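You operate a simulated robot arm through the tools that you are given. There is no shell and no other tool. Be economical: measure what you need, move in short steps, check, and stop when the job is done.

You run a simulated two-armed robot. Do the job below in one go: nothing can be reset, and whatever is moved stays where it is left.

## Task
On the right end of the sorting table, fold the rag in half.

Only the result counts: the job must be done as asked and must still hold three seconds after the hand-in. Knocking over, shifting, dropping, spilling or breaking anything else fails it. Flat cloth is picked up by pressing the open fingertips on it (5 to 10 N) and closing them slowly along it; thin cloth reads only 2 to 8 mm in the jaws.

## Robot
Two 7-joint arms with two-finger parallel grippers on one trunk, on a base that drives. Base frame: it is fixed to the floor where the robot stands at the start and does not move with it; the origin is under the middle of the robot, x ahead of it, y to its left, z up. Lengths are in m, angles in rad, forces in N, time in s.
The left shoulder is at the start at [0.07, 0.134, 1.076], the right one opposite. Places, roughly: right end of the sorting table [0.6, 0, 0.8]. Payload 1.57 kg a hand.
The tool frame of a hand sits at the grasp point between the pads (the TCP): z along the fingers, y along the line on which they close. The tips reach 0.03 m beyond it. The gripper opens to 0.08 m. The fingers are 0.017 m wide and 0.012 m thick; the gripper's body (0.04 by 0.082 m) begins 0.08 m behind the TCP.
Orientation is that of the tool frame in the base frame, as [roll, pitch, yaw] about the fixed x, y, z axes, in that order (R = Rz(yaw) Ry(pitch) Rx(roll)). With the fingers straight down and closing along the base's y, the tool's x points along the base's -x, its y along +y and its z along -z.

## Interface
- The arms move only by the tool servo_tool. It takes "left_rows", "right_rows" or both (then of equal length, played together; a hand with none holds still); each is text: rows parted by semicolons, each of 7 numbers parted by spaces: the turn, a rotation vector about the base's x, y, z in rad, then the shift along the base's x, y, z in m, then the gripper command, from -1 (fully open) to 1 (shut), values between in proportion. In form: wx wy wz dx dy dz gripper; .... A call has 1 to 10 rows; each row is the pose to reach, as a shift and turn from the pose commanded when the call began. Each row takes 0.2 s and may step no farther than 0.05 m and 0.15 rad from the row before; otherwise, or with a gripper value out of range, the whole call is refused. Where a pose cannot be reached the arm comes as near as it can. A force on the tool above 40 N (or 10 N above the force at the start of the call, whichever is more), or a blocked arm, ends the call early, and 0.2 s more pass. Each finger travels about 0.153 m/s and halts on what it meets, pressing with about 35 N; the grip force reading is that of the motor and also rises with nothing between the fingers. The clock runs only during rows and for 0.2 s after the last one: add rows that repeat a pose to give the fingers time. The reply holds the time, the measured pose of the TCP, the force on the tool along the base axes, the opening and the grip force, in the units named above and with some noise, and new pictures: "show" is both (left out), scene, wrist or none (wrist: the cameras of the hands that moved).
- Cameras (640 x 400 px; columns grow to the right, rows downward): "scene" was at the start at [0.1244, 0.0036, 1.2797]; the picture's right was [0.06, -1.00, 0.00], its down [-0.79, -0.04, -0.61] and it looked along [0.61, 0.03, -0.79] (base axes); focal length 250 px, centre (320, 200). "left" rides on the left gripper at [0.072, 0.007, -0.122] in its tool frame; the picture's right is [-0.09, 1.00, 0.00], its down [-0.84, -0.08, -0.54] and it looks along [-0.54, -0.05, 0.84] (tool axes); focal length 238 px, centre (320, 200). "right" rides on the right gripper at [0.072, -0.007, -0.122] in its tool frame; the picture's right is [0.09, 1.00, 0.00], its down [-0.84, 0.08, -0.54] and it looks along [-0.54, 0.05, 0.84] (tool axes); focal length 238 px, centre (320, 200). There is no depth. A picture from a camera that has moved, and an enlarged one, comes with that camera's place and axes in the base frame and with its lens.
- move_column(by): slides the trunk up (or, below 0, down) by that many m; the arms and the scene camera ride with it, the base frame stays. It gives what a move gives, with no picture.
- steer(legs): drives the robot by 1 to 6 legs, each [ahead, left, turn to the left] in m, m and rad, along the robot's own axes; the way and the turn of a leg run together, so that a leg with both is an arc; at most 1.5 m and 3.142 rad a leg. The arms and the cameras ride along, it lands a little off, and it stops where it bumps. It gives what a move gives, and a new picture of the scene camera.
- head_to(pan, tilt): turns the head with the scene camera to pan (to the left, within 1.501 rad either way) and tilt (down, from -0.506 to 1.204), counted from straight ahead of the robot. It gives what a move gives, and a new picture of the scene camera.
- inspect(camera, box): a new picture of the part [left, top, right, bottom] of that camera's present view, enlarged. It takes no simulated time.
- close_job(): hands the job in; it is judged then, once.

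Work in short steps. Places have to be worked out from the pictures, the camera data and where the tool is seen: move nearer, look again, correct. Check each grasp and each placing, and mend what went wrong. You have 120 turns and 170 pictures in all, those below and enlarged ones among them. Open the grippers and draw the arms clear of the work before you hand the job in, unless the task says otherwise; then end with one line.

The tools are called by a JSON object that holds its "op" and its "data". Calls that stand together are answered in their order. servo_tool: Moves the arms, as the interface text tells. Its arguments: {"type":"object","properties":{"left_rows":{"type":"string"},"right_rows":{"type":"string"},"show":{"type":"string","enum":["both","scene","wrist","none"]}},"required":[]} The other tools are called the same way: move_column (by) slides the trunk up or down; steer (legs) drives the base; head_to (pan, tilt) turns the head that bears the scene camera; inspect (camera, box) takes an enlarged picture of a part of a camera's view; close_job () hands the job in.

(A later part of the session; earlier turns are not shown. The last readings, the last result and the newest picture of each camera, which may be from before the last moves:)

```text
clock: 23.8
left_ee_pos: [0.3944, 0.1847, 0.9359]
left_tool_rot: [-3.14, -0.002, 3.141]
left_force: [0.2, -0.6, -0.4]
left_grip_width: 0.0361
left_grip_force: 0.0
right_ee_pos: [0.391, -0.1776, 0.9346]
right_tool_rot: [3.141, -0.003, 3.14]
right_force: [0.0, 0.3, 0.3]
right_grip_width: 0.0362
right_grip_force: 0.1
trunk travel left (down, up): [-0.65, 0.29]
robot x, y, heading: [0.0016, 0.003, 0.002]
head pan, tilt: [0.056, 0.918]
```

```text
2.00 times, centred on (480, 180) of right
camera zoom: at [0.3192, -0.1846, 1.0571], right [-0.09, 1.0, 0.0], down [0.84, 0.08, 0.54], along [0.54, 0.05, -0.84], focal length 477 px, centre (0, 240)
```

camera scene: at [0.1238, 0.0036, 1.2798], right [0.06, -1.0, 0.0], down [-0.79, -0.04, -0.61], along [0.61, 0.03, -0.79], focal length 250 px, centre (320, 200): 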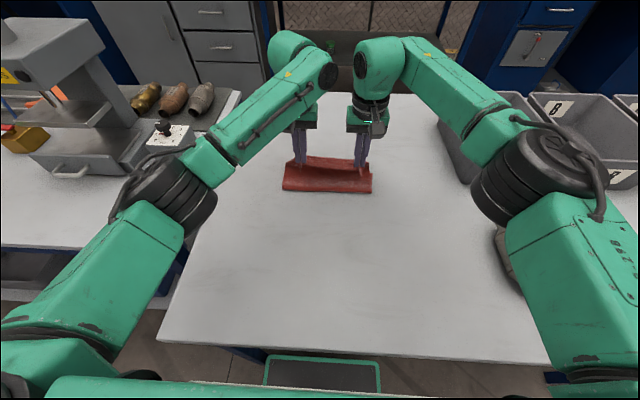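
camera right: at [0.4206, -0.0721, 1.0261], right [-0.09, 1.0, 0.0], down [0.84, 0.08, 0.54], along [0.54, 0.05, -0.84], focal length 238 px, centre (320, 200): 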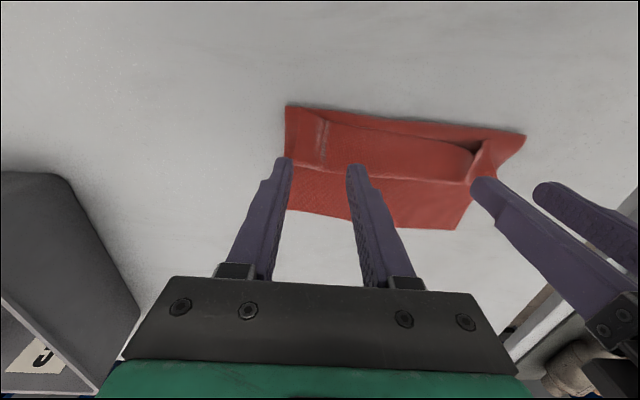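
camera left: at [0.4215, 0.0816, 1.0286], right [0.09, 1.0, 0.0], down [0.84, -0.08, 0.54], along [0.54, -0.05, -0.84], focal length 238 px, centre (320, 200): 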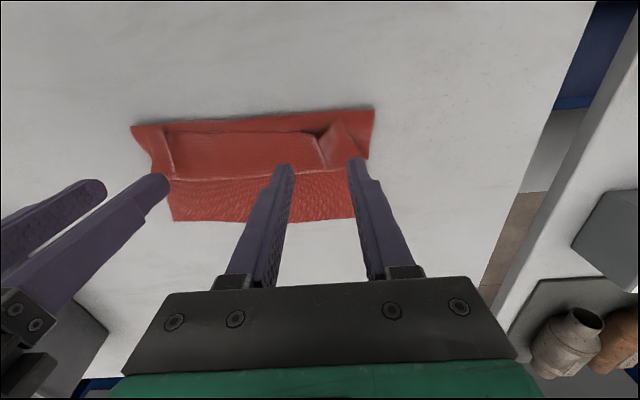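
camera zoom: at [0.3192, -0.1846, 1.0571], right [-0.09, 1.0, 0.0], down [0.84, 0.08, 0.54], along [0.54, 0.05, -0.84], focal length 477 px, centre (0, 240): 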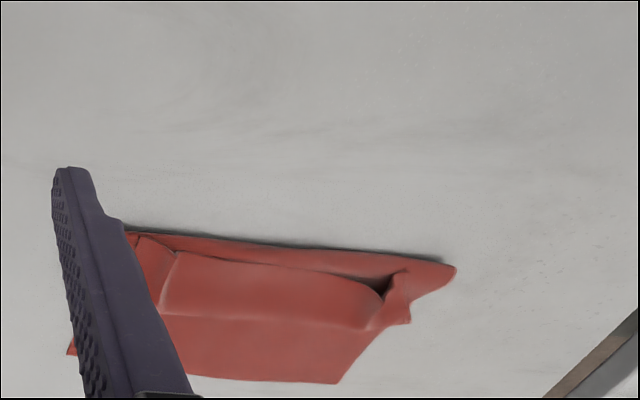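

The flap forms a Z: a crest at x≈0.52 with the free edge pointing back at me near x≈0.485. I'll re-orient the jaws to close in the vertical fore-aft plane so I can take the edge like a hand and flip it forward. First I yaw both hands 86° with the cameras outward.

{"op": "servo_tool", "data": {"left_rows": "0 0 -0.15 0 0 0 0.1; 0 0 -0.3 0 0 0 0.1; 0 0 -0.45 0 0 0 0.1; 0 0 -0.6 0 0 0 0.1; 0 0 -0.75 0 0 0 0.1; 0 0 -0.9 0 0 0 0.1; 0 0 -1.05 0 0 0 0.1; 0 0 -1.2 0 0 0 0.1; 0 0 -1.35 0 0 0 0.1; 0 0 -1.5 0 0 0 0.1", "right_rows": "0 0 0.15 0 0 0 0.1; 0 0 0.3 0 0 0 0.1; 0 0 0.45 0 0 0 0.1; 0 0 0.6 0 0 0 0.1; 0 0 0.75 0 0 0 0.1; 0 0 0.9 0 0 0 0.1; 0 0 1.05 0 0 0 0.1; 0 0 1.2 0 0 0 0.1; 0 0 1.35 0 0 0 0.1; 0 0 1.5 0 0 0 0.1", "show": "scene"}}

```text
clock: 26.0
left_ee_pos: [0.3906, 0.185, 0.9358]
left_tool_rot: [3.139, 0.001, 1.637]
left_force: [-0.6, 0.5, -0.1]
left_grip_width: 0.0362
left_grip_force: 0.1
right_ee_pos: [0.2335, -0.0548, 0.9343]
right_tool_rot: [-3.127, 0.009, -1.693]
right_force: [-0.1, 0.4, 0.3]
right_grip_width: 0.036
right_grip_force: 0.0
right hand out of reach, approached as far as the arm can: row 5, 6, 7, 8, 9, 10
trunk travel left (down, up): [-0.65, 0.29]
robot x, y, heading: [-0.0003, -0.0012, 0.0]
head pan, tilt: [0.056, 0.918]
camera scene: at [0.1212, 0.0057, 1.28], right [0.05, -1.0, 0.0], down [-0.79, -0.04, -0.61], along [0.61, 0.03, -0.79], focal length 250 px, centre (320, 200)
```

scene: 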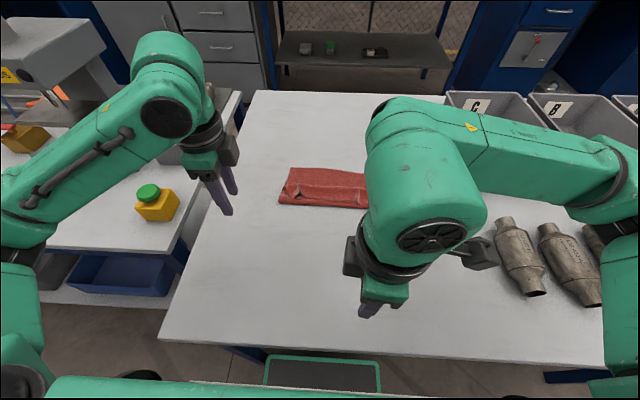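

Left is fine, but the right wrist hit a limit and swung inward, so I unwind it step by step.

{"op": "servo_tool", "data": {"right_rows": "0 0 -0.15 0 0 0 0.1; 0 0 -0.3 0 0 0 0.1; 0 0 -0.45 0 0 0 0.1; 0 0 -0.6 0 0 0 0.1; 0 0 -0.75 0 0 0 0.1; 0 0 -0.9 0 0 0 0.1; 0 0 -1.05 0 0 0 0.1; 0 0 -1.2 0 0 0 0.1; 0 0 -1.35 0 0 0 0.1; 0 0 -1.5 0 0 0 0.1", "show": "scene"}}

```text
clock: 28.2
left_ee_pos: [0.3925, 0.1842, 0.9356]
left_tool_rot: [3.141, 0.001, 1.641]
left_force: [0.3, -0.4, -0.4]
left_grip_width: 0.0363
left_grip_force: 0.0
right_ee_pos: [0.2309, -0.0548, 0.934]
right_tool_rot: [-3.131, 0.01, 3.088]
right_force: [-0.5, 0.4, -0.5]
right_grip_width: 0.036
right_grip_force: 0.0
trunk travel left (down, up): [-0.65, 0.29]
robot x, y, heading: [-0.0024, -0.0003, -0.001]
head pan, tilt: [0.056, 0.918]
camera scene: at [0.1244, 0.0036, 1.2797], right [0.06, -1.0, 0.0], down [-0.79, -0.04, -0.61], along [0.61, 0.03, -0.79], focal length 250 px, centre (320, 200)
```

scene: 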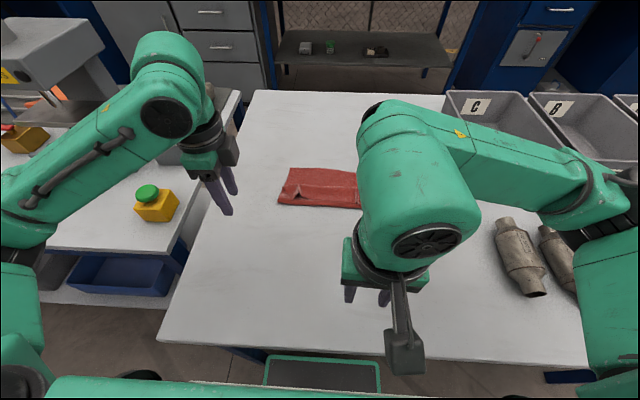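

The right hand is back to its normal yaw at (0.231, −0.055). I move it out to (0.38, −0.17), then begin turning the other way.

{"op": "servo_tool", "data": {"right_rows": "0 0 0 0.035 -0.025 0.01 0.1; 0 0 0 0.07 -0.05 0.01 0.1; 0 0 0 0.105 -0.08 0.01 0.1; 0 0 0 0.13 -0.1 0.01 0.1; 0 0 0 0.15 -0.115 0.01 0.1; 0 0 -0.15 0.15 -0.115 0.01 0.1; 0 0 -0.3 0.15 -0.115 0.01 0.1; 0 0 -0.45 0.15 -0.115 0.01 0.1; 0 0 -0.6 0.15 -0.115 0.01 0.1; 0 0 -0.75 0.15 -0.115 0.01 0.1", "show": "scene"}}

```text
clock: 30.4
left_ee_pos: [0.3917, 0.1833, 0.9352]
left_tool_rot: [3.14, 0.0, 1.642]
left_force: [0.2, 0.3, 0.5]
left_grip_width: 0.0359
left_grip_force: 0.2
right_ee_pos: [0.3811, -0.1698, 0.9444]
right_tool_rot: [-3.13, 0.01, 2.338]
right_force: [-0.3, 0.0, 0.2]
right_grip_width: 0.0361
right_grip_force: 0.1
trunk travel left (down, up): [-0.65, 0.29]
robot x, y, heading: [0.0014, -0.0013, 0.001]
head pan, tilt: [0.056, 0.918]
camera scene: at [0.1245, 0.0036, 1.2797], right [0.06, -1.0, 0.0], down [-0.79, -0.04, -0.61], along [0.61, 0.03, -0.79], focal length 250 px, centre (320, 200)
```

scene: 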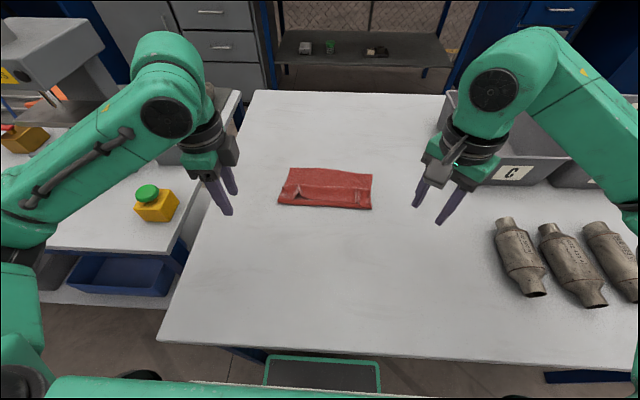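

The right hand turns fine this way. I finish its yaw to 90° and trim the left.

{"op": "servo_tool", "data": {"left_rows": "0 0 -0.02 0 0 0 0.1; 0 0 -0.04 0 0 0 0.1; 0 0 -0.07 0 0 0 0.1; 0 0 -0.07 0 0 0 0.1; 0 0 -0.07 0 0 0 0.1; 0 0 -0.07 0 0 0 0.1", "right_rows": "0 0 -0.13 0 0 0 0.1; 0 0 -0.26 0 0 0 0.1; 0 0 -0.39 0 0 0 0.1; 0 0 -0.52 0 0 0 0.1; 0 0 -0.65 0 0 0 0.1; 0 0 -0.77 0 0 0 0.1", "show": "none"}}

```text
clock: 31.8
left_ee_pos: [0.3921, 0.1836, 0.9352]
left_tool_rot: [3.141, 0.0, 1.572]
left_force: [0.4, 0.2, -0.2]
left_grip_width: 0.036
left_grip_force: 0.1
right_ee_pos: [0.3819, -0.1693, 0.9438]
right_tool_rot: [-3.128, 0.011, 1.568]
right_force: [0.0, 0.0, 0.2]
right_grip_width: 0.0359
right_grip_force: 0.1
trunk travel left (down, up): [-0.65, 0.29]
robot x, y, heading: [-0.0018, -0.0013, 0.002]
head pan, tilt: [0.056, 0.918]
```

Both are yawed to 90°. I now tilt the tips forward by 0.75 rad and check that this is reachable.

{"op": "servo_tool", "data": {"left_rows": "0 -0.15 0 0 0 0 0.1; 0 -0.3 0 0 0 0 0.1; 0 -0.45 0 0 0 0 0.1; 0 -0.6 0 0 0 0 0.1; 0 -0.75 0 0 0 0 0.1; 0 -0.75 0 0 0 0 0.1", "right_rows": "0 -0.15 0 0 0 0 0.1; 0 -0.3 0 0 0 0 0.1; 0 -0.45 0 0 0 0 0.1; 0 -0.6 0 0 0 0 0.1; 0 -0.75 0 0 0 0 0.1; 0 -0.75 0 0 0 0 0.1"}}

```text
clock: 33.2
left_ee_pos: [0.4372, 0.1658, 0.944]
left_tool_rot: [2.534, -0.009, 1.547]
left_force: [0.6, -0.3, 0.1]
left_grip_width: 0.0364
left_grip_force: 0.1
left hand out of reach, approached as far as the arm can: row 2, 3, 4, 5, 6
right_ee_pos: [0.3826, -0.1703, 0.9458]
right_tool_rot: [2.45, 0.005, 1.564]
right_force: [0.3, 0.2, 0.6]
right_grip_width: 0.0358
right_grip_force: 0.0
trunk travel left (down, up): [-0.65, 0.29]
robot x, y, heading: [0.0, -0.0003, -0.001]
head pan, tilt: [0.056, 0.918]
camera scene: at [0.1243, 0.0038, 1.2797], right [0.06, -1.0, 0.0], down [-0.79, -0.04, -0.61], along [0.61, 0.03, -0.79], focal length 250 px, centre (320, 200)
camera right: at [0.2999, -0.0972, 1.0335], right [0.77, 0.09, 0.63], down [-0.29, -0.83, 0.47], along [0.57, -0.55, -0.61], focal length 238 px, centre (320, 200)
camera left: at [0.3759, 0.2388, 1.0493], right [0.82, -0.12, 0.57], down [-0.39, -0.83, 0.39], along [0.42, -0.54, -0.72], focal length 238 px, centre (320, 200)
```

scene: 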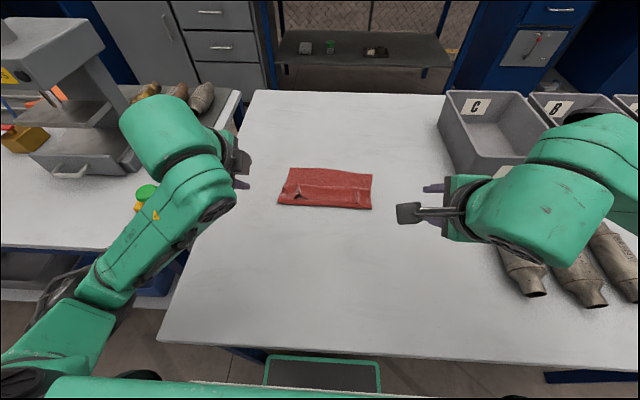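
right: 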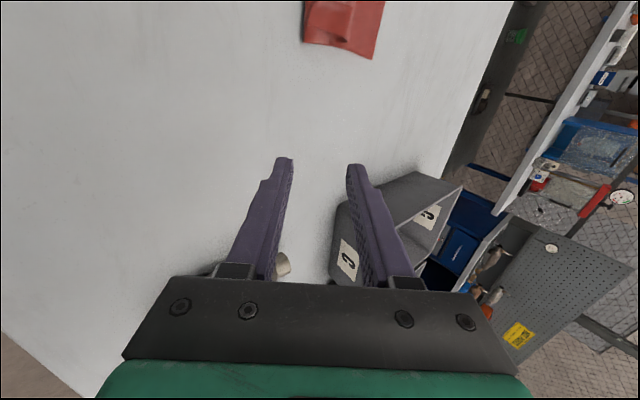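
left: 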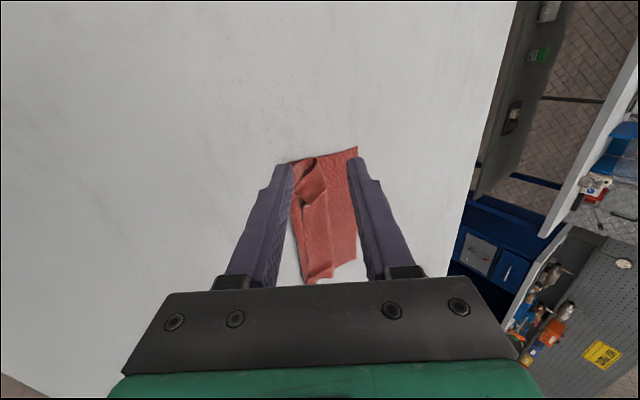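

Both hands have the tilted orientation (right 0.69 rad, left 0.61 rad). I approach the strip edge with the jaws straddling it, stopping a little behind and above to look.

{"op": "servo_tool", "data": {"left_rows": "0 -0.03 0 0.004 -0.03 -0.015 0.1; 0 -0.06 0 0.008 -0.06 -0.03 0.1; 0 -0.08 0 0.013 -0.096 -0.045 0.1; 0 -0.08 0 0.013 -0.096 -0.06 0.1; 0 -0.08 0 0.013 -0.096 -0.06 0.1", "right_rows": "0 0 0 0.02 0.03 -0.015 0.1; 0 0 0 0.04 0.06 -0.03 0.1; 0 0 0 0.055 0.085 -0.045 0.1; 0 0 0 0.067 0.095 -0.06 0.1; 0 0 0 0.067 0.095 -0.06 0.1"}}

```text
clock: 34.4
left_ee_pos: [0.4495, 0.0703, 0.884]
left_tool_rot: [2.456, -0.011, 1.546]
left_force: [0.5, -0.1, -0.5]
left_grip_width: 0.0359
left_grip_force: 0.0
right_ee_pos: [0.4485, -0.074, 0.8849]
right_tool_rot: [2.403, 0.008, 1.562]
right_force: [0.5, 0.3, 0.1]
right_grip_width: 0.036
right_grip_force: 0.1
trunk travel left (down, up): [-0.65, 0.29]
robot x, y, heading: [-0.0032, -0.001, -0.003]
head pan, tilt: [0.056, 0.918]
camera scene: at [0.124, 0.0031, 1.2797], right [0.06, -1.0, 0.0], down [-0.79, -0.04, -0.61], along [0.61, 0.03, -0.79], focal length 250 px, centre (320, 200)
camera right: at [0.3616, -0.0016, 0.9698], right [0.74, 0.09, 0.67], down [-0.31, -0.83, 0.46], along [0.6, -0.55, -0.58], focal length 238 px, centre (320, 200)
camera left: at [0.3787, 0.1433, 0.984], right [0.77, -0.12, 0.63], down [-0.42, -0.83, 0.36], along [0.48, -0.54, -0.69], focal length 238 px, centre (320, 200)
```

scene: 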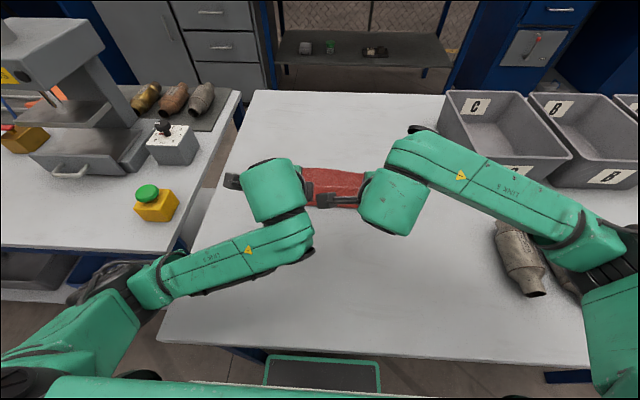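
right: 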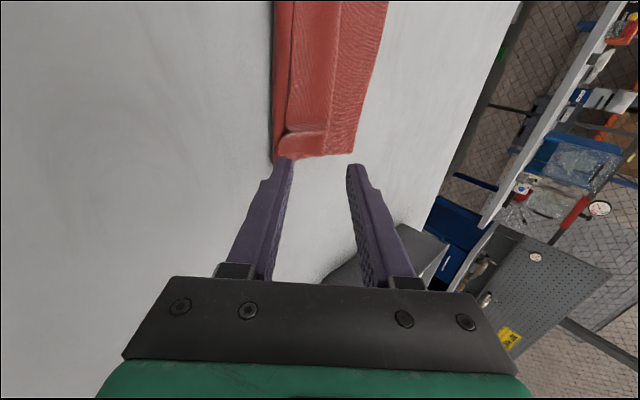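
left: 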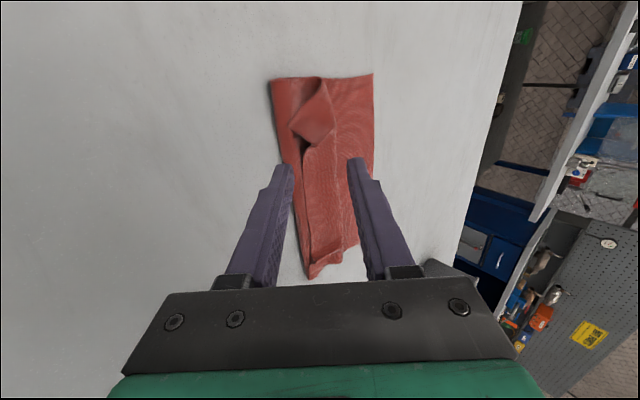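

The wrist views show the strip well: on the left a tent opens at about (0.489, 0.073), right in line with the left jaw. I enlarge both to judge the gap.

{"op": "inspect", "data": {"camera": "left", "box": [240, 60, 400, 160]}}

{"op": "inspect", "data": {"camera": "right", "box": [240, 60, 400, 160]}}

```text
4.00 times, centred on (320, 110) of left
camera zoom: at [0.3787, 0.1433, 0.984], right [0.77, -0.12, 0.63], down [-0.42, -0.83, 0.36], along [0.48, -0.54, -0.69], focal length 953 px, centre (320, 560)
```

zoom: 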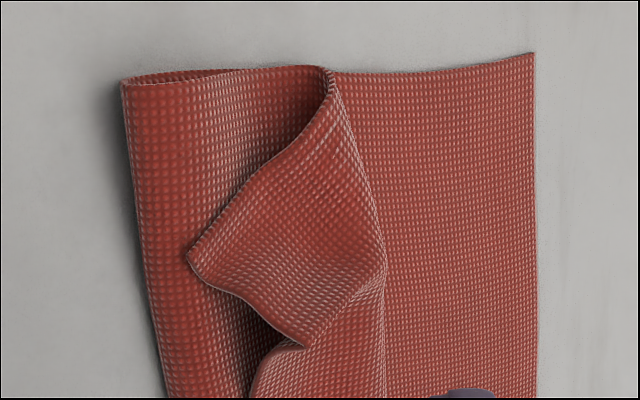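

```text
4.00 times, centred on (320, 110) of right
camera zoom: at [0.3616, -0.0016, 0.9698], right [0.74, 0.09, 0.67], down [-0.31, -0.83, 0.46], along [0.6, -0.55, -0.58], focal length 953 px, centre (320, 560)
```

zoom: 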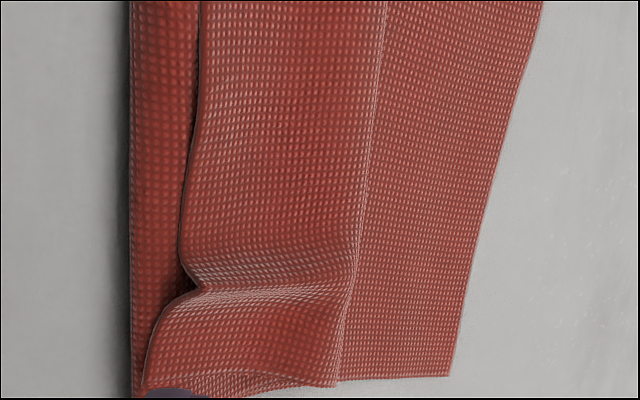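

The strip is raised at two tents: left at (0.495, 0.072) and right at (0.479, −0.063). I tilt further to about 0.9 rad and line the jaws up behind them.

{"op": "servo_tool", "data": {"left_rows": "0 -0.1 0 0 0 0 0.1; 0 -0.2 0 0 0.001 -0.01 0.1; 0 -0.2 0 -0.002 0.001 -0.02 0.1; 0 -0.2 0 -0.002 0.001 -0.02 0.1", "right_rows": "0 -0.1 0 0 0.005 0 0.1; 0 -0.2 0 -0.002 0.011 -0.01 0.1; 0 -0.2 0 -0.004 0.011 -0.02 0.1; 0 -0.2 0 -0.004 0.011 -0.02 0.1", "show": "wrist"}}

```text
clock: 35.4
left_ee_pos: [0.4468, 0.0711, 0.8626]
left_tool_rot: [2.255, -0.014, 1.549]
left_force: [0.2, 0.7, -0.5]
left_grip_width: 0.0361
left_grip_force: 0.1
right_ee_pos: [0.4434, -0.0643, 0.8648]
right_tool_rot: [2.203, 0.006, 1.562]
right_force: [-0.7, -0.8, -0.1]
right_grip_width: 0.0358
right_grip_force: 0.1
trunk travel left (down, up): [-0.65, 0.29]
robot x, y, heading: [-0.0002, 0.0029, 0.001]
head pan, tilt: [0.056, 0.918]
camera right: at [0.3425, 0.0079, 0.931], right [0.59, 0.09, 0.8], down [-0.4, -0.83, 0.39], along [0.7, -0.55, -0.45], focal length 238 px, centre (320, 200)
camera left: at [0.3586, 0.1445, 0.947], right [0.63, -0.12, 0.77], down [-0.49, -0.83, 0.27], along [0.61, -0.54, -0.58], focal length 238 px, centre (320, 200)
```

right: 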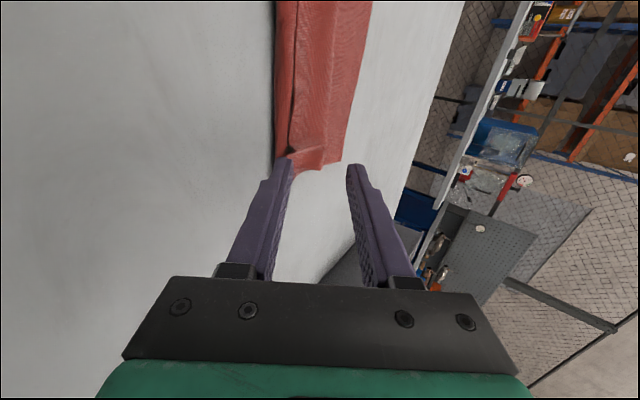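
left: 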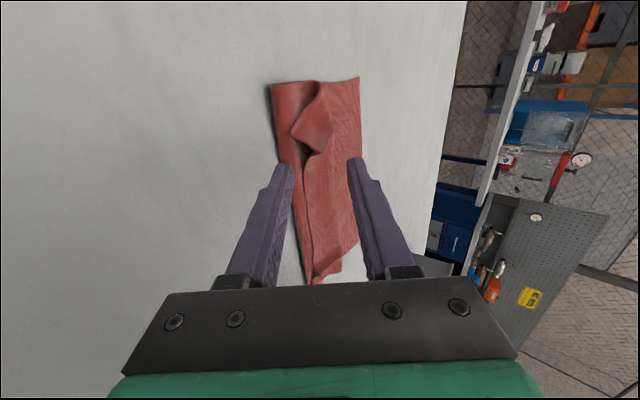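

Jaws are aligned with the lower fingers just behind the bend. I lower until the lower fingertip is nearly on the roll, then creep forward a little.

{"op": "servo_tool", "data": {"left_rows": "0 0 0 0.01 0 -0.008 0.1; 0 0 0 0.016 0 -0.014 0.1; 0 0 0 0.024 0 -0.016 0.1; 0 0 0 0.024 0 -0.016 0.1", "right_rows": "0 0 0 0.01 0 -0.008 0.1; 0 0 0 0.016 0 -0.015 0.1; 0 0 0 0.024 0 -0.018 0.1; 0 0 0 0.024 0 -0.018 0.1", "show": "none"}}

{"op": "inspect", "data": {"camera": "left", "box": [220, 80, 420, 205]}}

{"op": "inspect", "data": {"camera": "right", "box": [220, 80, 420, 205]}}

```text
clock: 36.4
left_ee_pos: [0.4727, 0.0715, 0.8465]
left_tool_rot: [2.255, -0.017, 1.549]
left_force: [-0.2, 1.3, -1.3]
left_grip_width: 0.0361
left_grip_force: 0.1
right_ee_pos: [0.468, -0.0645, 0.8456]
right_tool_rot: [2.203, 0.005, 1.562]
right_force: [-1.1, 0.5, -0.3]
right_grip_width: 0.0359
right_grip_force: 0.0
trunk travel left (down, up): [-0.65, 0.29]
robot x, y, heading: [0.0008, 0.0003, -0.001]
head pan, tilt: [0.056, 0.918]
```

```text
3.20 times, centred on (320, 142) of left
camera zoom: at [0.3826, 0.1445, 0.9312], right [0.63, -0.12, 0.77], down [-0.49, -0.83, 0.27], along [0.61, -0.54, -0.58], focal length 763 px, centre (320, 384)
```

zoom: 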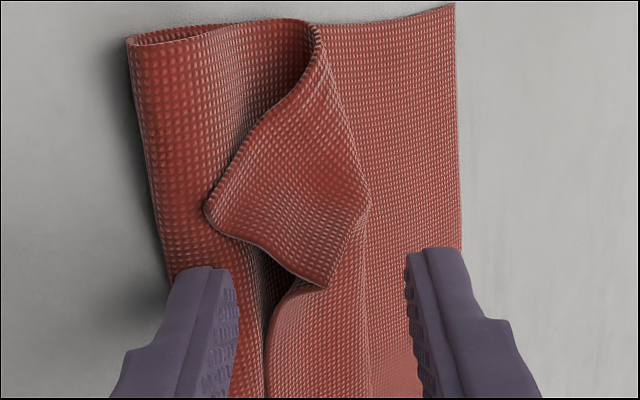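

```text
3.20 times, centred on (320, 142) of right
camera zoom: at [0.3667, 0.0083, 0.9118], right [0.59, 0.09, 0.8], down [-0.4, -0.83, 0.39], along [0.7, -0.55, -0.45], focal length 763 px, centre (320, 384)
```

zoom: 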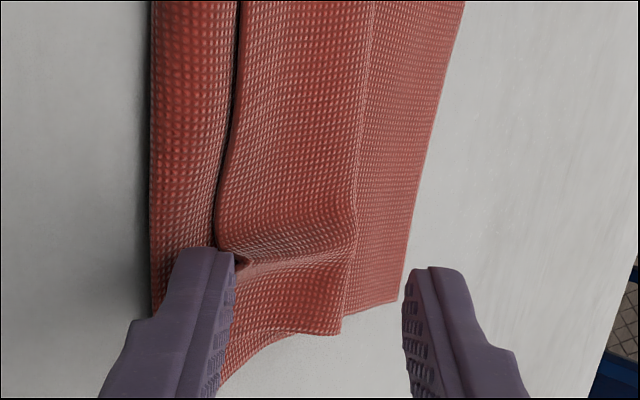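

Both lower fingertips sit right at the tent openings. I push forward 14 mm to slide them under the strip.

{"op": "servo_tool", "data": {"left_rows": "0 0 0 0.005 0 -0.001 0.1; 0 0 0 0.010 0 -0.0015 0.1; 0 0 0 0.014 0 -0.0015 0.1; 0 0 0 0.014 0 -0.0015 0.1", "right_rows": "0 0 0 0.005 0 -0.001 0.1; 0 0 0 0.010 0 -0.0015 0.1; 0 0 0 0.015 0 -0.0015 0.1; 0 0 0 0.015 0 -0.0015 0.1", "show": "none"}}

{"op": "inspect", "data": {"camera": "left", "box": [220, 80, 420, 205]}}

{"op": "inspect", "data": {"camera": "right", "box": [220, 80, 420, 205]}}

```text
clock: 37.4
left_ee_pos: [0.4865, 0.0711, 0.8448]
left_tool_rot: [2.255, -0.016, 1.548]
left_force: [-0.1, 0.0, 0.0]
left_grip_width: 0.0361
left_grip_force: 0.1
right_ee_pos: [0.4838, -0.0639, 0.8451]
right_tool_rot: [2.203, 0.006, 1.564]
right_force: [0.5, -0.1, 0.0]
right_grip_width: 0.0363
right_grip_force: 0.0
trunk travel left (down, up): [-0.65, 0.29]
robot x, y, heading: [-0.0033, -0.0018, 0.005]
head pan, tilt: [0.056, 0.918]
```

```text
3.20 times, centred on (320, 142) of left
camera zoom: at [0.3968, 0.1444, 0.9302], right [0.63, -0.12, 0.77], down [-0.49, -0.83, 0.27], along [0.61, -0.54, -0.58], focal length 763 px, centre (320, 384)
```

zoom: 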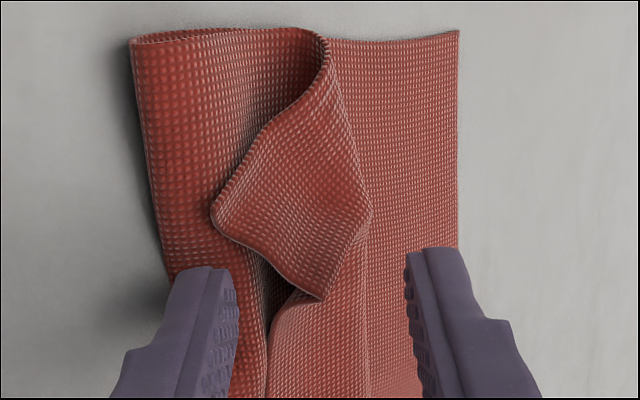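

```text
3.20 times, centred on (320, 142) of right
camera zoom: at [0.3823, 0.0085, 0.911], right [0.59, 0.09, 0.8], down [-0.4, -0.83, 0.39], along [0.7, -0.55, -0.45], focal length 763 px, centre (320, 384)
```

zoom: 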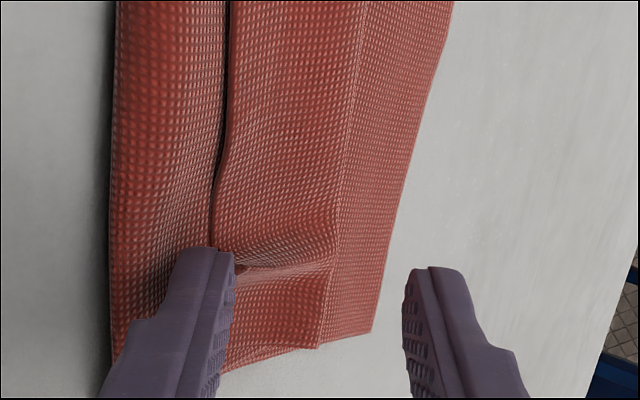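

The fingers are low and pushing the bend roll instead of sliding over it; the left side of the rag moved slightly. I back off 8 mm, raise 10 mm and look.

{"op": "servo_tool", "data": {"left_rows": "0 0 0 -0.008 0 0 0.1; 0 0 0 -0.008 0 0.01 0.1; 0 0 0 -0.004 0 0.01 0.1; 0 0 0 -0.004 0 0.01 0.1", "right_rows": "0 0 0 -0.008 0 0 0.1; 0 0 0 -0.008 0 0.009 0.1; 0 0 0 -0.004 0 0.009 0.1; 0 0 0 -0.004 0 0.009 0.1", "show": "none"}}

{"op": "inspect", "data": {"camera": "left", "box": [220, 80, 420, 205]}}

{"op": "inspect", "data": {"camera": "right", "box": [220, 80, 420, 205]}}

```text
clock: 38.4
left_ee_pos: [0.4811, 0.0705, 0.8553]
left_tool_rot: [2.256, -0.017, 1.549]
left_force: [-1.1, -0.4, 0.2]
left_grip_width: 0.036
left_grip_force: 0.0
right_ee_pos: [0.4805, -0.0639, 0.8547]
right_tool_rot: [2.203, 0.006, 1.561]
right_force: [-0.8, -0.2, -0.1]
right_grip_width: 0.0361
right_grip_force: 0.0
trunk travel left (down, up): [-0.65, 0.29]
robot x, y, heading: [0.0019, 0.0012, -0.003]
head pan, tilt: [0.056, 0.918]
```

```text
3.20 times, centred on (320, 142) of left
camera zoom: at [0.393, 0.1445, 0.9402], right [0.63, -0.12, 0.77], down [-0.49, -0.83, 0.27], along [0.61, -0.54, -0.58], focal length 763 px, centre (320, 384)
```

zoom: 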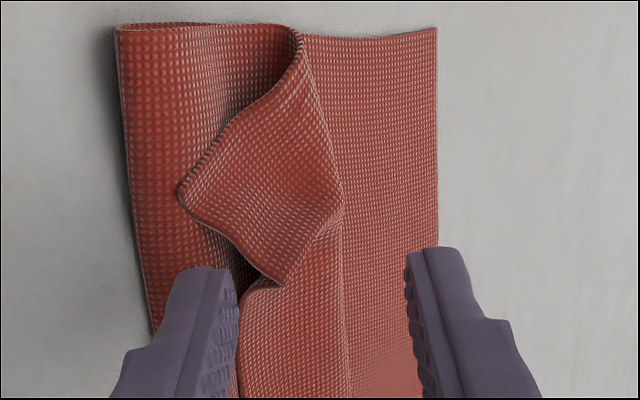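

```text
3.20 times, centred on (320, 142) of right
camera zoom: at [0.3787, 0.0084, 0.9202], right [0.59, 0.09, 0.8], down [-0.4, -0.83, 0.39], along [0.7, -0.55, -0.45], focal length 763 px, centre (320, 384)
```

zoom: 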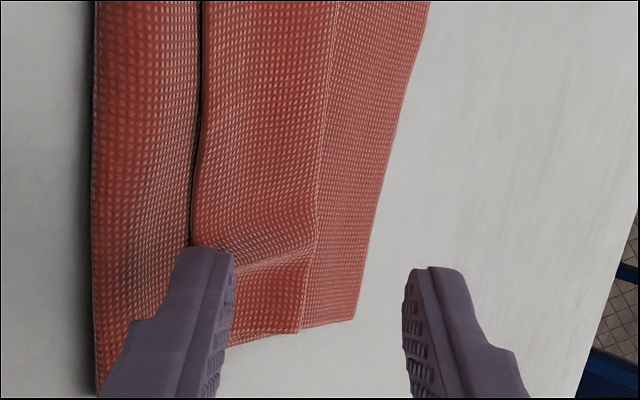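

The left tip is now exactly at its gap, and the right one is close. I advance along the finger direction by about 11 mm.

{"op": "servo_tool", "data": {"left_rows": "0 0 0 0.005 0 -0.002 0.1; 0 0 0 0.01 0 -0.004 0.1; 0 0 0 0.01 0 -0.004 0.1", "right_rows": "0 0 0 0.003 0.003 -0.002 0.1; 0 0 0 0.006 0.003 -0.004 0.1; 0 0 0 0.006 0.003 -0.004 0.1", "show": "none"}}

{"op": "inspect", "data": {"camera": "left", "box": [220, 80, 420, 205]}}

{"op": "inspect", "data": {"camera": "right", "box": [220, 80, 420, 205]}}

```text
clock: 39.2
left_ee_pos: [0.4904, 0.0707, 0.8515]
left_tool_rot: [2.255, -0.016, 1.548]
left_force: [-0.3, -0.6, 0.7]
left_grip_width: 0.0361
left_grip_force: 0.1
right_ee_pos: [0.4854, -0.0607, 0.85]
right_tool_rot: [2.202, 0.005, 1.561]
right_force: [0.2, 0.0, 0.2]
right_grip_width: 0.036
right_grip_force: 0.0
trunk travel left (down, up): [-0.65, 0.29]
robot x, y, heading: [0.0012, 0.0004, -0.002]
head pan, tilt: [0.056, 0.918]
```

```text
3.20 times, centred on (320, 142) of left
camera zoom: at [0.4031, 0.1446, 0.9359], right [0.63, -0.12, 0.77], down [-0.49, -0.83, 0.27], along [0.61, -0.54, -0.58], focal length 763 px, centre (320, 384)
```

zoom: 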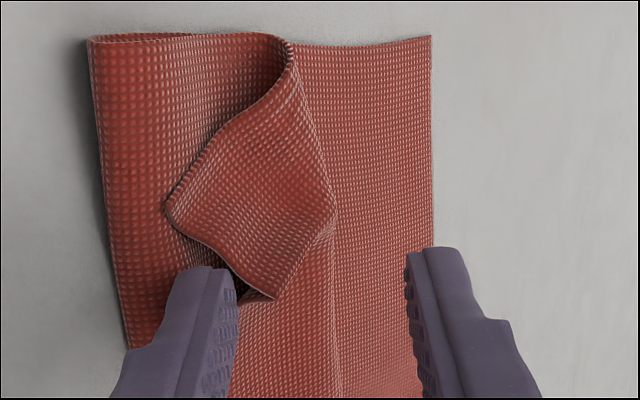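

```text
3.20 times, centred on (320, 142) of right
camera zoom: at [0.3841, 0.0117, 0.916], right [0.59, 0.09, 0.8], down [-0.4, -0.83, 0.39], along [0.7, -0.55, -0.45], focal length 763 px, centre (320, 384)
```

zoom: 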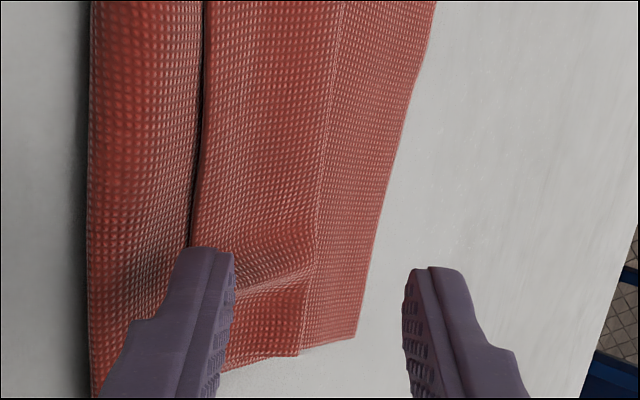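

The left finger is entering under the flap. I advance both a bit more, closing only the left.

{"op": "servo_tool", "data": {"left_rows": "0 0 0 0.007 0.003 -0.001 0.1; 0 0 0 0.007 0.003 -0.001 0.3; 0 0 0 0.007 0.003 -0.001 0.5; 0 0 0 0.007 0.003 -0.001 0.7; 0 0 0 0.007 0.003 -0.001 0.9; 0 0 0 0.007 0.003 -0.001 1; 0 0 0 0.007 0.003 -0.001 1", "right_rows": "0 0 0 0.003 0 -0.002 0.1; 0 0 0 0.006 0 -0.002 0.1; 0 0 0 0.008 0 -0.002 0.1; 0 0 0 0.008 0 -0.002 0.1; 0 0 0 0.008 0 -0.002 0.1; 0 0 0 0.008 0 -0.002 0.1; 0 0 0 0.008 0 -0.002 0.1", "show": "none"}}

{"op": "inspect", "data": {"camera": "left", "box": [220, 80, 420, 205]}}

{"op": "inspect", "data": {"camera": "right", "box": [220, 80, 420, 205]}}

```text
clock: 40.8
left_ee_pos: [0.4994, 0.0735, 0.852]
left_tool_rot: [2.255, -0.016, 1.547]
left_force: [-0.6, -0.5, -0.7]
left_grip_width: 0.0
left_grip_force: 21.7
right_ee_pos: [0.4938, -0.0606, 0.8463]
right_tool_rot: [2.202, 0.005, 1.562]
right_force: [0.4, -0.7, 0.0]
right_grip_width: 0.0361
right_grip_force: 0.1
trunk travel left (down, up): [-0.65, 0.29]
robot x, y, heading: [-0.0003, -0.0044, -0.001]
head pan, tilt: [0.056, 0.918]
```

```text
3.20 times, centred on (320, 142) of left
camera zoom: at [0.4106, 0.1475, 0.9354], right [0.63, -0.12, 0.77], down [-0.49, -0.83, 0.27], along [0.61, -0.54, -0.58], focal length 763 px, centre (320, 384)
```

zoom: 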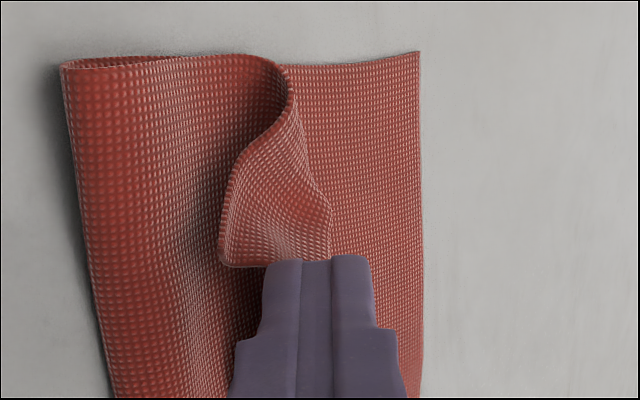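

```text
3.20 times, centred on (320, 142) of right
camera zoom: at [0.3922, 0.0119, 0.9136], right [0.59, 0.09, 0.8], down [-0.4, -0.83, 0.39], along [0.7, -0.55, -0.45], focal length 763 px, centre (320, 384)
```

zoom: 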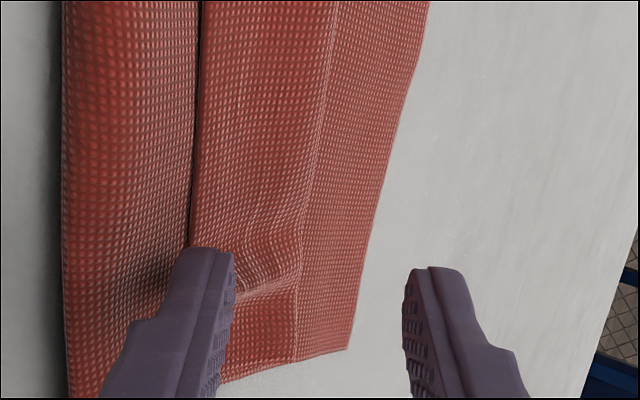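

The left jaw closed empty, but its lower finger lifted the strip, which now stands ahead of the fingertips. I use the closed left fingers to push it forward and over.

{"op": "servo_tool", "data": {"left_rows": "0 0 0 0.008 0.002 0.002 1; 0 0 0 0.016 0.002 0.004 1; 0 0 0 0.024 0.002 0.005 1; 0 0 0 0.03 0.002 0.005 1; 0 0 0 0.03 0.002 0.005 1", "show": "none"}}

{"op": "inspect", "data": {"camera": "left", "box": [160, 60, 480, 260]}}

{"op": "inspect", "data": {"camera": "right", "box": [200, 0, 440, 150]}}

```text
clock: 42.0
left_ee_pos: [0.5291, 0.0768, 0.8547]
left_tool_rot: [2.256, -0.016, 1.548]
left_force: [0.1, 0.9, 0.1]
left_grip_width: 0.0001
left_grip_force: 21.1
right_ee_pos: [0.4942, -0.0606, 0.8485]
right_tool_rot: [2.202, 0.004, 1.562]
right_force: [-0.2, 0.4, -0.4]
right_grip_width: 0.036
right_grip_force: 0.1
trunk travel left (down, up): [-0.65, 0.29]
robot x, y, heading: [-0.0013, -0.0022, -0.001]
head pan, tilt: [0.056, 0.918]
```

```text
2.00 times, centred on (320, 160) of left
camera zoom: at [0.4405, 0.1501, 0.9401], right [0.63, -0.12, 0.77], down [-0.49, -0.83, 0.27], along [0.61, -0.54, -0.58], focal length 477 px, centre (320, 280)
```

zoom: 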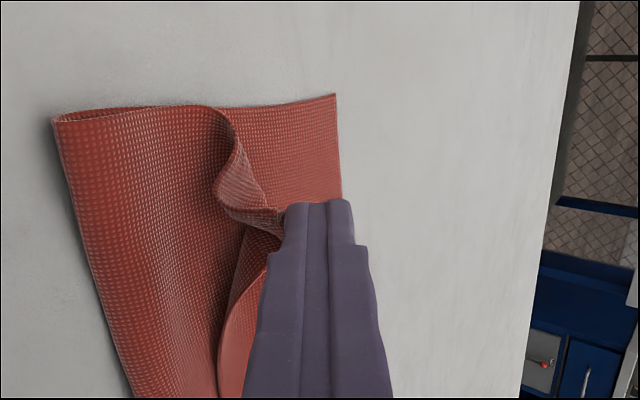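

```text
2.67 times, centred on (320, 75) of right
camera zoom: at [0.3921, 0.0119, 0.9136], right [0.59, 0.09, 0.8], down [-0.4, -0.83, 0.39], along [0.7, -0.55, -0.45], focal length 636 px, centre (320, 533)
```

zoom: 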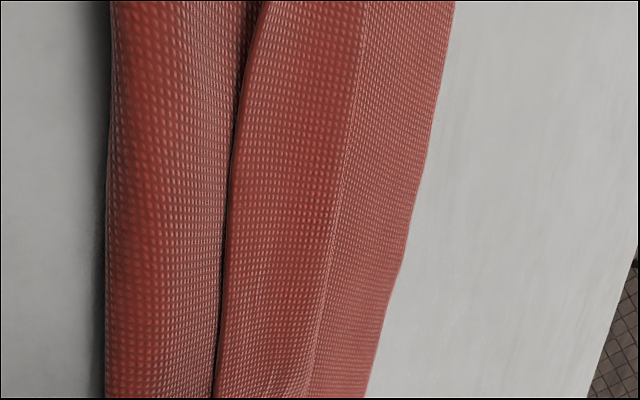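

It works: the left end of the strip is turning over. I continue pushing forward.

{"op": "servo_tool", "data": {"left_rows": "0 0 0 0.01 0 0.002 1; 0 0 0 0.02 0 0.003 1; 0 0 0 0.03 0 0.003 1; 0 0 0 0.04 0 0.003 1; 0 0 0 0.04 0 0.003 1", "show": "none"}}

{"op": "inspect", "data": {"camera": "left", "box": [160, 60, 480, 260]}}

{"op": "inspect", "data": {"camera": "right", "box": [200, 0, 440, 150]}}

```text
clock: 43.2
left_ee_pos: [0.5686, 0.0748, 0.8587]
left_tool_rot: [2.255, -0.015, 1.546]
left_force: [0.0, 1.1, -0.1]
left_grip_width: 0.0
left_grip_force: 20.9
right_ee_pos: [0.494, -0.0623, 0.8475]
right_tool_rot: [2.202, 0.007, 1.559]
right_force: [9.2, -4.0, -4.4]
right_grip_width: 0.0363
right_grip_force: 0.0
trunk travel left (down, up): [-0.65, 0.29]
robot x, y, heading: [0.0029, -0.0, -0.002]
head pan, tilt: [0.056, 0.918]
```

```text
2.00 times, centred on (320, 160) of left
camera zoom: at [0.4804, 0.149, 0.9442], right [0.63, -0.12, 0.77], down [-0.49, -0.83, 0.27], along [0.61, -0.54, -0.58], focal length 477 px, centre (320, 280)
```

zoom: 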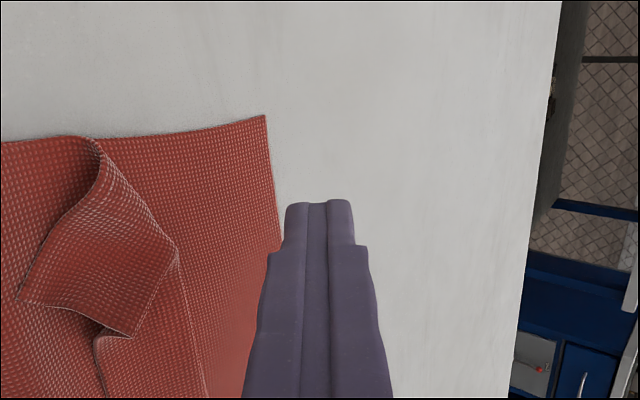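

```text
2.67 times, centred on (320, 75) of right
camera zoom: at [0.393, 0.0113, 0.9133], right [0.59, 0.09, 0.8], down [-0.4, -0.83, 0.39], along [0.7, -0.55, -0.45], focal length 636 px, centre (320, 533)
```

zoom: 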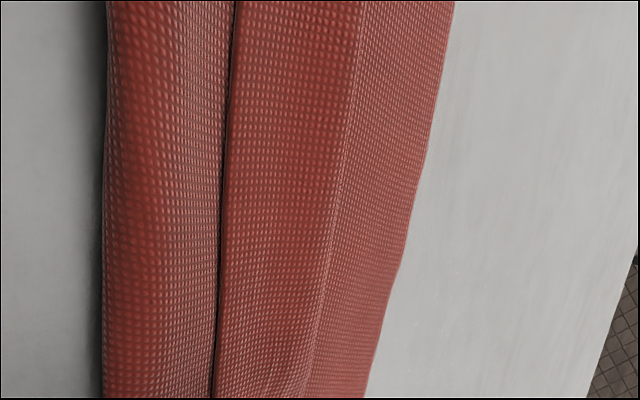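

The strip sprang back, and the right hand's reading hints the hands brushed each other. I withdraw the right hand back and out, and bring the left up and back for a deeper grasp.

{"op": "servo_tool", "data": {"left_rows": "0 0 0 0 0.005 0.02 1; 0 0 0 -0.02 0.005 0.035 1; 0 0 0 -0.05 0.002 0.035 1; 0 0 0 -0.08 -0.002 0.035 0.6; 0 0 0 -0.1 -0.002 0.03 0.1; 0 0 0 -0.1 -0.002 0.02 0.1; 0 0 0 -0.1 -0.002 0.015 0.1", "right_rows": "0 0 0 -0.015 0 0.01 0.1; 0 0 0 -0.03 -0.01 0.02 0.1; 0 0 0 -0.05 -0.03 0.04 0.1; 0 0 0 -0.07 -0.05 0.05 0.1; 0 0 0 -0.08 -0.07 0.05 0.1; 0 0 0 -0.08 -0.09 0.05 0.1; 0 0 0 -0.08 -0.1 0.05 0.1", "show": "none"}}

{"op": "inspect", "data": {"camera": "left", "box": [220, 80, 420, 205]}}

{"op": "inspect", "data": {"camera": "right", "box": [160, 0, 480, 200]}}

```text
clock: 44.8
left_ee_pos: [0.4671, 0.0729, 0.874]
left_tool_rot: [2.255, -0.017, 1.548]
left_force: [-0.4, 0.5, 0.4]
left_grip_width: 0.0359
left_grip_force: 0.1
right_ee_pos: [0.4157, -0.125, 0.9006]
right_tool_rot: [2.202, 0.006, 1.56]
right_force: [0.1, 0.3, 0.7]
right_grip_width: 0.0363
right_grip_force: 0.1
right hand out of reach, approached as far as the arm can: row 5, 6, 7
trunk travel left (down, up): [-0.65, 0.29]
robot x, y, heading: [-0.0014, 0.0008, -0.004]
head pan, tilt: [0.056, 0.918]
```

```text
3.20 times, centred on (320, 142) of left
camera zoom: at [0.3792, 0.1477, 0.9584], right [0.63, -0.12, 0.77], down [-0.49, -0.83, 0.27], along [0.61, -0.54, -0.58], focal length 763 px, centre (320, 384)
```

zoom: 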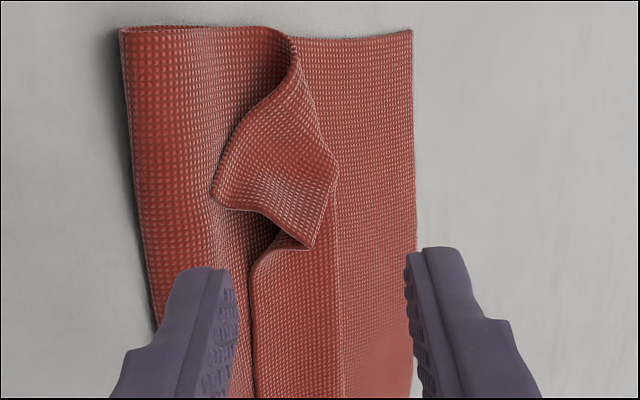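

```text
2.00 times, centred on (320, 100) of right
camera zoom: at [0.314, -0.0508, 0.9662], right [0.59, 0.09, 0.8], down [-0.4, -0.83, 0.39], along [0.7, -0.55, -0.45], focal length 477 px, centre (320, 400)
```

zoom: 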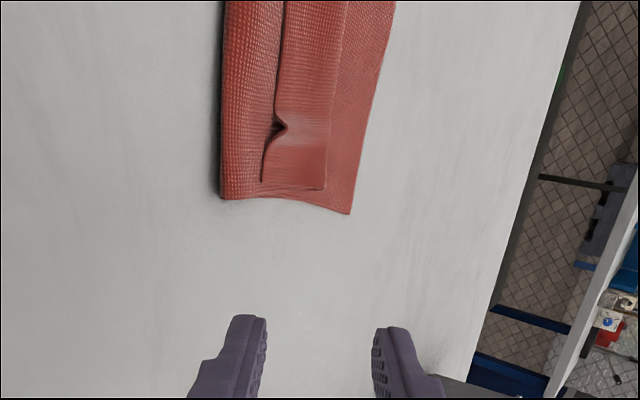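

The left flap is well raised now, its edge at about x≈0.50, y≈0.083, with room beneath. I slip the lower finger over the roll and under the flap, deeper than before.

{"op": "servo_tool", "data": {"left_rows": "0 0 0 0.008 0.011 -0.008 0.1; 0 0 0 0.018 0.011 -0.016 0.1; 0 0 0 0.026 0.011 -0.022 0.1; 0 0 0 0.034 0.011 -0.027 0.1; 0 0 0 0.034 0.011 -0.027 0.1", "show": "none"}}

{"op": "inspect", "data": {"camera": "left", "box": [220, 80, 420, 205]}}

```text
clock: 46.0
left_ee_pos: [0.5043, 0.0853, 0.8464]
left_tool_rot: [2.254, -0.015, 1.547]
left_force: [0.0, 0.5, 0.0]
left_grip_width: 0.0359
left_grip_force: 0.1
right_ee_pos: [0.4162, -0.123, 0.9004]
right_tool_rot: [2.202, 0.007, 1.561]
right_force: [-0.1, 0.7, 0.2]
right_grip_width: 0.0361
right_grip_force: 0.1
trunk travel left (down, up): [-0.65, 0.29]
robot x, y, heading: [0.0006, 0.0011, 0.001]
head pan, tilt: [0.056, 0.918]
```

```text
3.20 times, centred on (320, 142) of left
camera zoom: at [0.4145, 0.1586, 0.9311], right [0.63, -0.12, 0.77], down [-0.49, -0.83, 0.27], along [0.61, -0.54, -0.58], focal length 763 px, centre (320, 384)
```

zoom: 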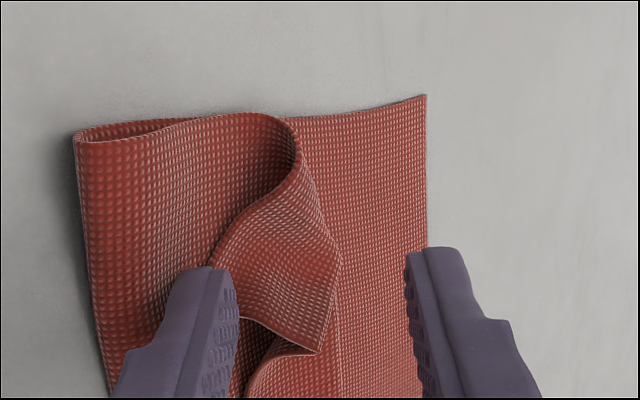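

The flap is now between the fingers with the lower one underneath, so I close the left slowly.

{"op": "servo_tool", "data": {"left_rows": "0 0 0 0.003 0 0 0.3; 0 0 0 0.003 0 0 0.45; 0 0 0 0.003 0 0 0.6; 0 0 0 0.003 0 0 0.75; 0 0 0 0.003 0 0 0.9; 0 0 0 0.003 0 0 1; 0 0 0 0.003 0 0 1", "show": "none"}}

{"op": "inspect", "data": {"camera": "left", "box": [220, 80, 420, 205]}}

```text
clock: 47.6
left_ee_pos: [0.5053, 0.085, 0.8469]
left_tool_rot: [2.255, -0.016, 1.548]
left_force: [-0.4, -0.8, 0.2]
left_grip_width: 0.0002
left_grip_force: 20.7
right_ee_pos: [0.4156, -0.1228, 0.9008]
right_tool_rot: [2.202, 0.006, 1.562]
right_force: [0.4, -0.6, -0.4]
right_grip_width: 0.0362
right_grip_force: 0.1
trunk travel left (down, up): [-0.65, 0.29]
robot x, y, heading: [-0.0007, -0.0031, 0.002]
head pan, tilt: [0.056, 0.918]
```

```text
3.20 times, centred on (320, 142) of left
camera zoom: at [0.4173, 0.1587, 0.931], right [0.63, -0.12, 0.77], down [-0.49, -0.83, 0.27], along [0.61, -0.54, -0.58], focal length 763 px, centre (320, 384)
```

zoom: 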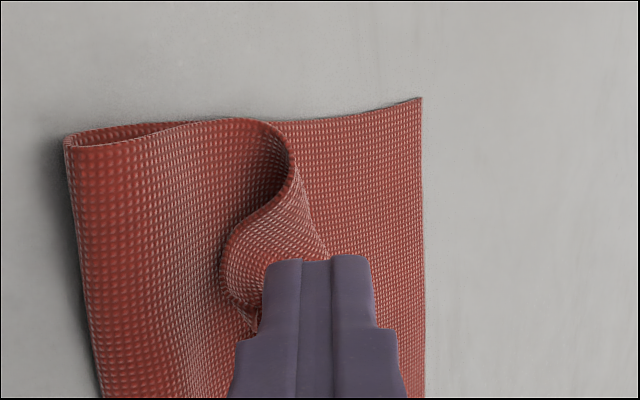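

It closed above the flap: I had descended onto it instead of going under. I open, back out and look, then repeat the earlier successful entry from behind at corner height.

{"op": "servo_tool", "data": {"left_rows": "0 0 0 0 0 0.01 1; 0 0 0 -0.01 0 0.02 0.7; 0 0 0 -0.03 -0.005 0.02 0.3; 0 0 0 -0.035 -0.01 0.012 0.1; 0 0 0 -0.035 -0.01 0.006 0.1; 0 0 0 -0.035 -0.01 0.006 0.1", "show": "none"}}

{"op": "inspect", "data": {"camera": "left", "box": [220, 80, 420, 205]}}

```text
clock: 49.0
left_ee_pos: [0.4709, 0.0749, 0.8525]
left_tool_rot: [2.255, -0.015, 1.547]
left_force: [-0.3, 0.2, 0.3]
left_grip_width: 0.0361
left_grip_force: 0.0
right_ee_pos: [0.4156, -0.123, 0.8987]
right_tool_rot: [2.202, 0.004, 1.562]
right_force: [-0.6, -0.1, 0.5]
right_grip_width: 0.036
right_grip_force: 0.0
trunk travel left (down, up): [-0.65, 0.29]
robot x, y, heading: [0.001, 0.0005, -0.002]
head pan, tilt: [0.056, 0.918]
```

```text
3.20 times, centred on (320, 142) of left
camera zoom: at [0.3824, 0.1489, 0.9373], right [0.63, -0.12, 0.77], down [-0.49, -0.83, 0.27], along [0.61, -0.54, -0.58], focal length 763 px, centre (320, 384)
```

zoom: 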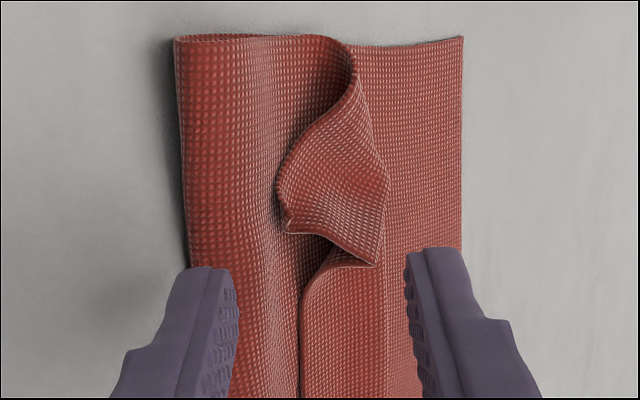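

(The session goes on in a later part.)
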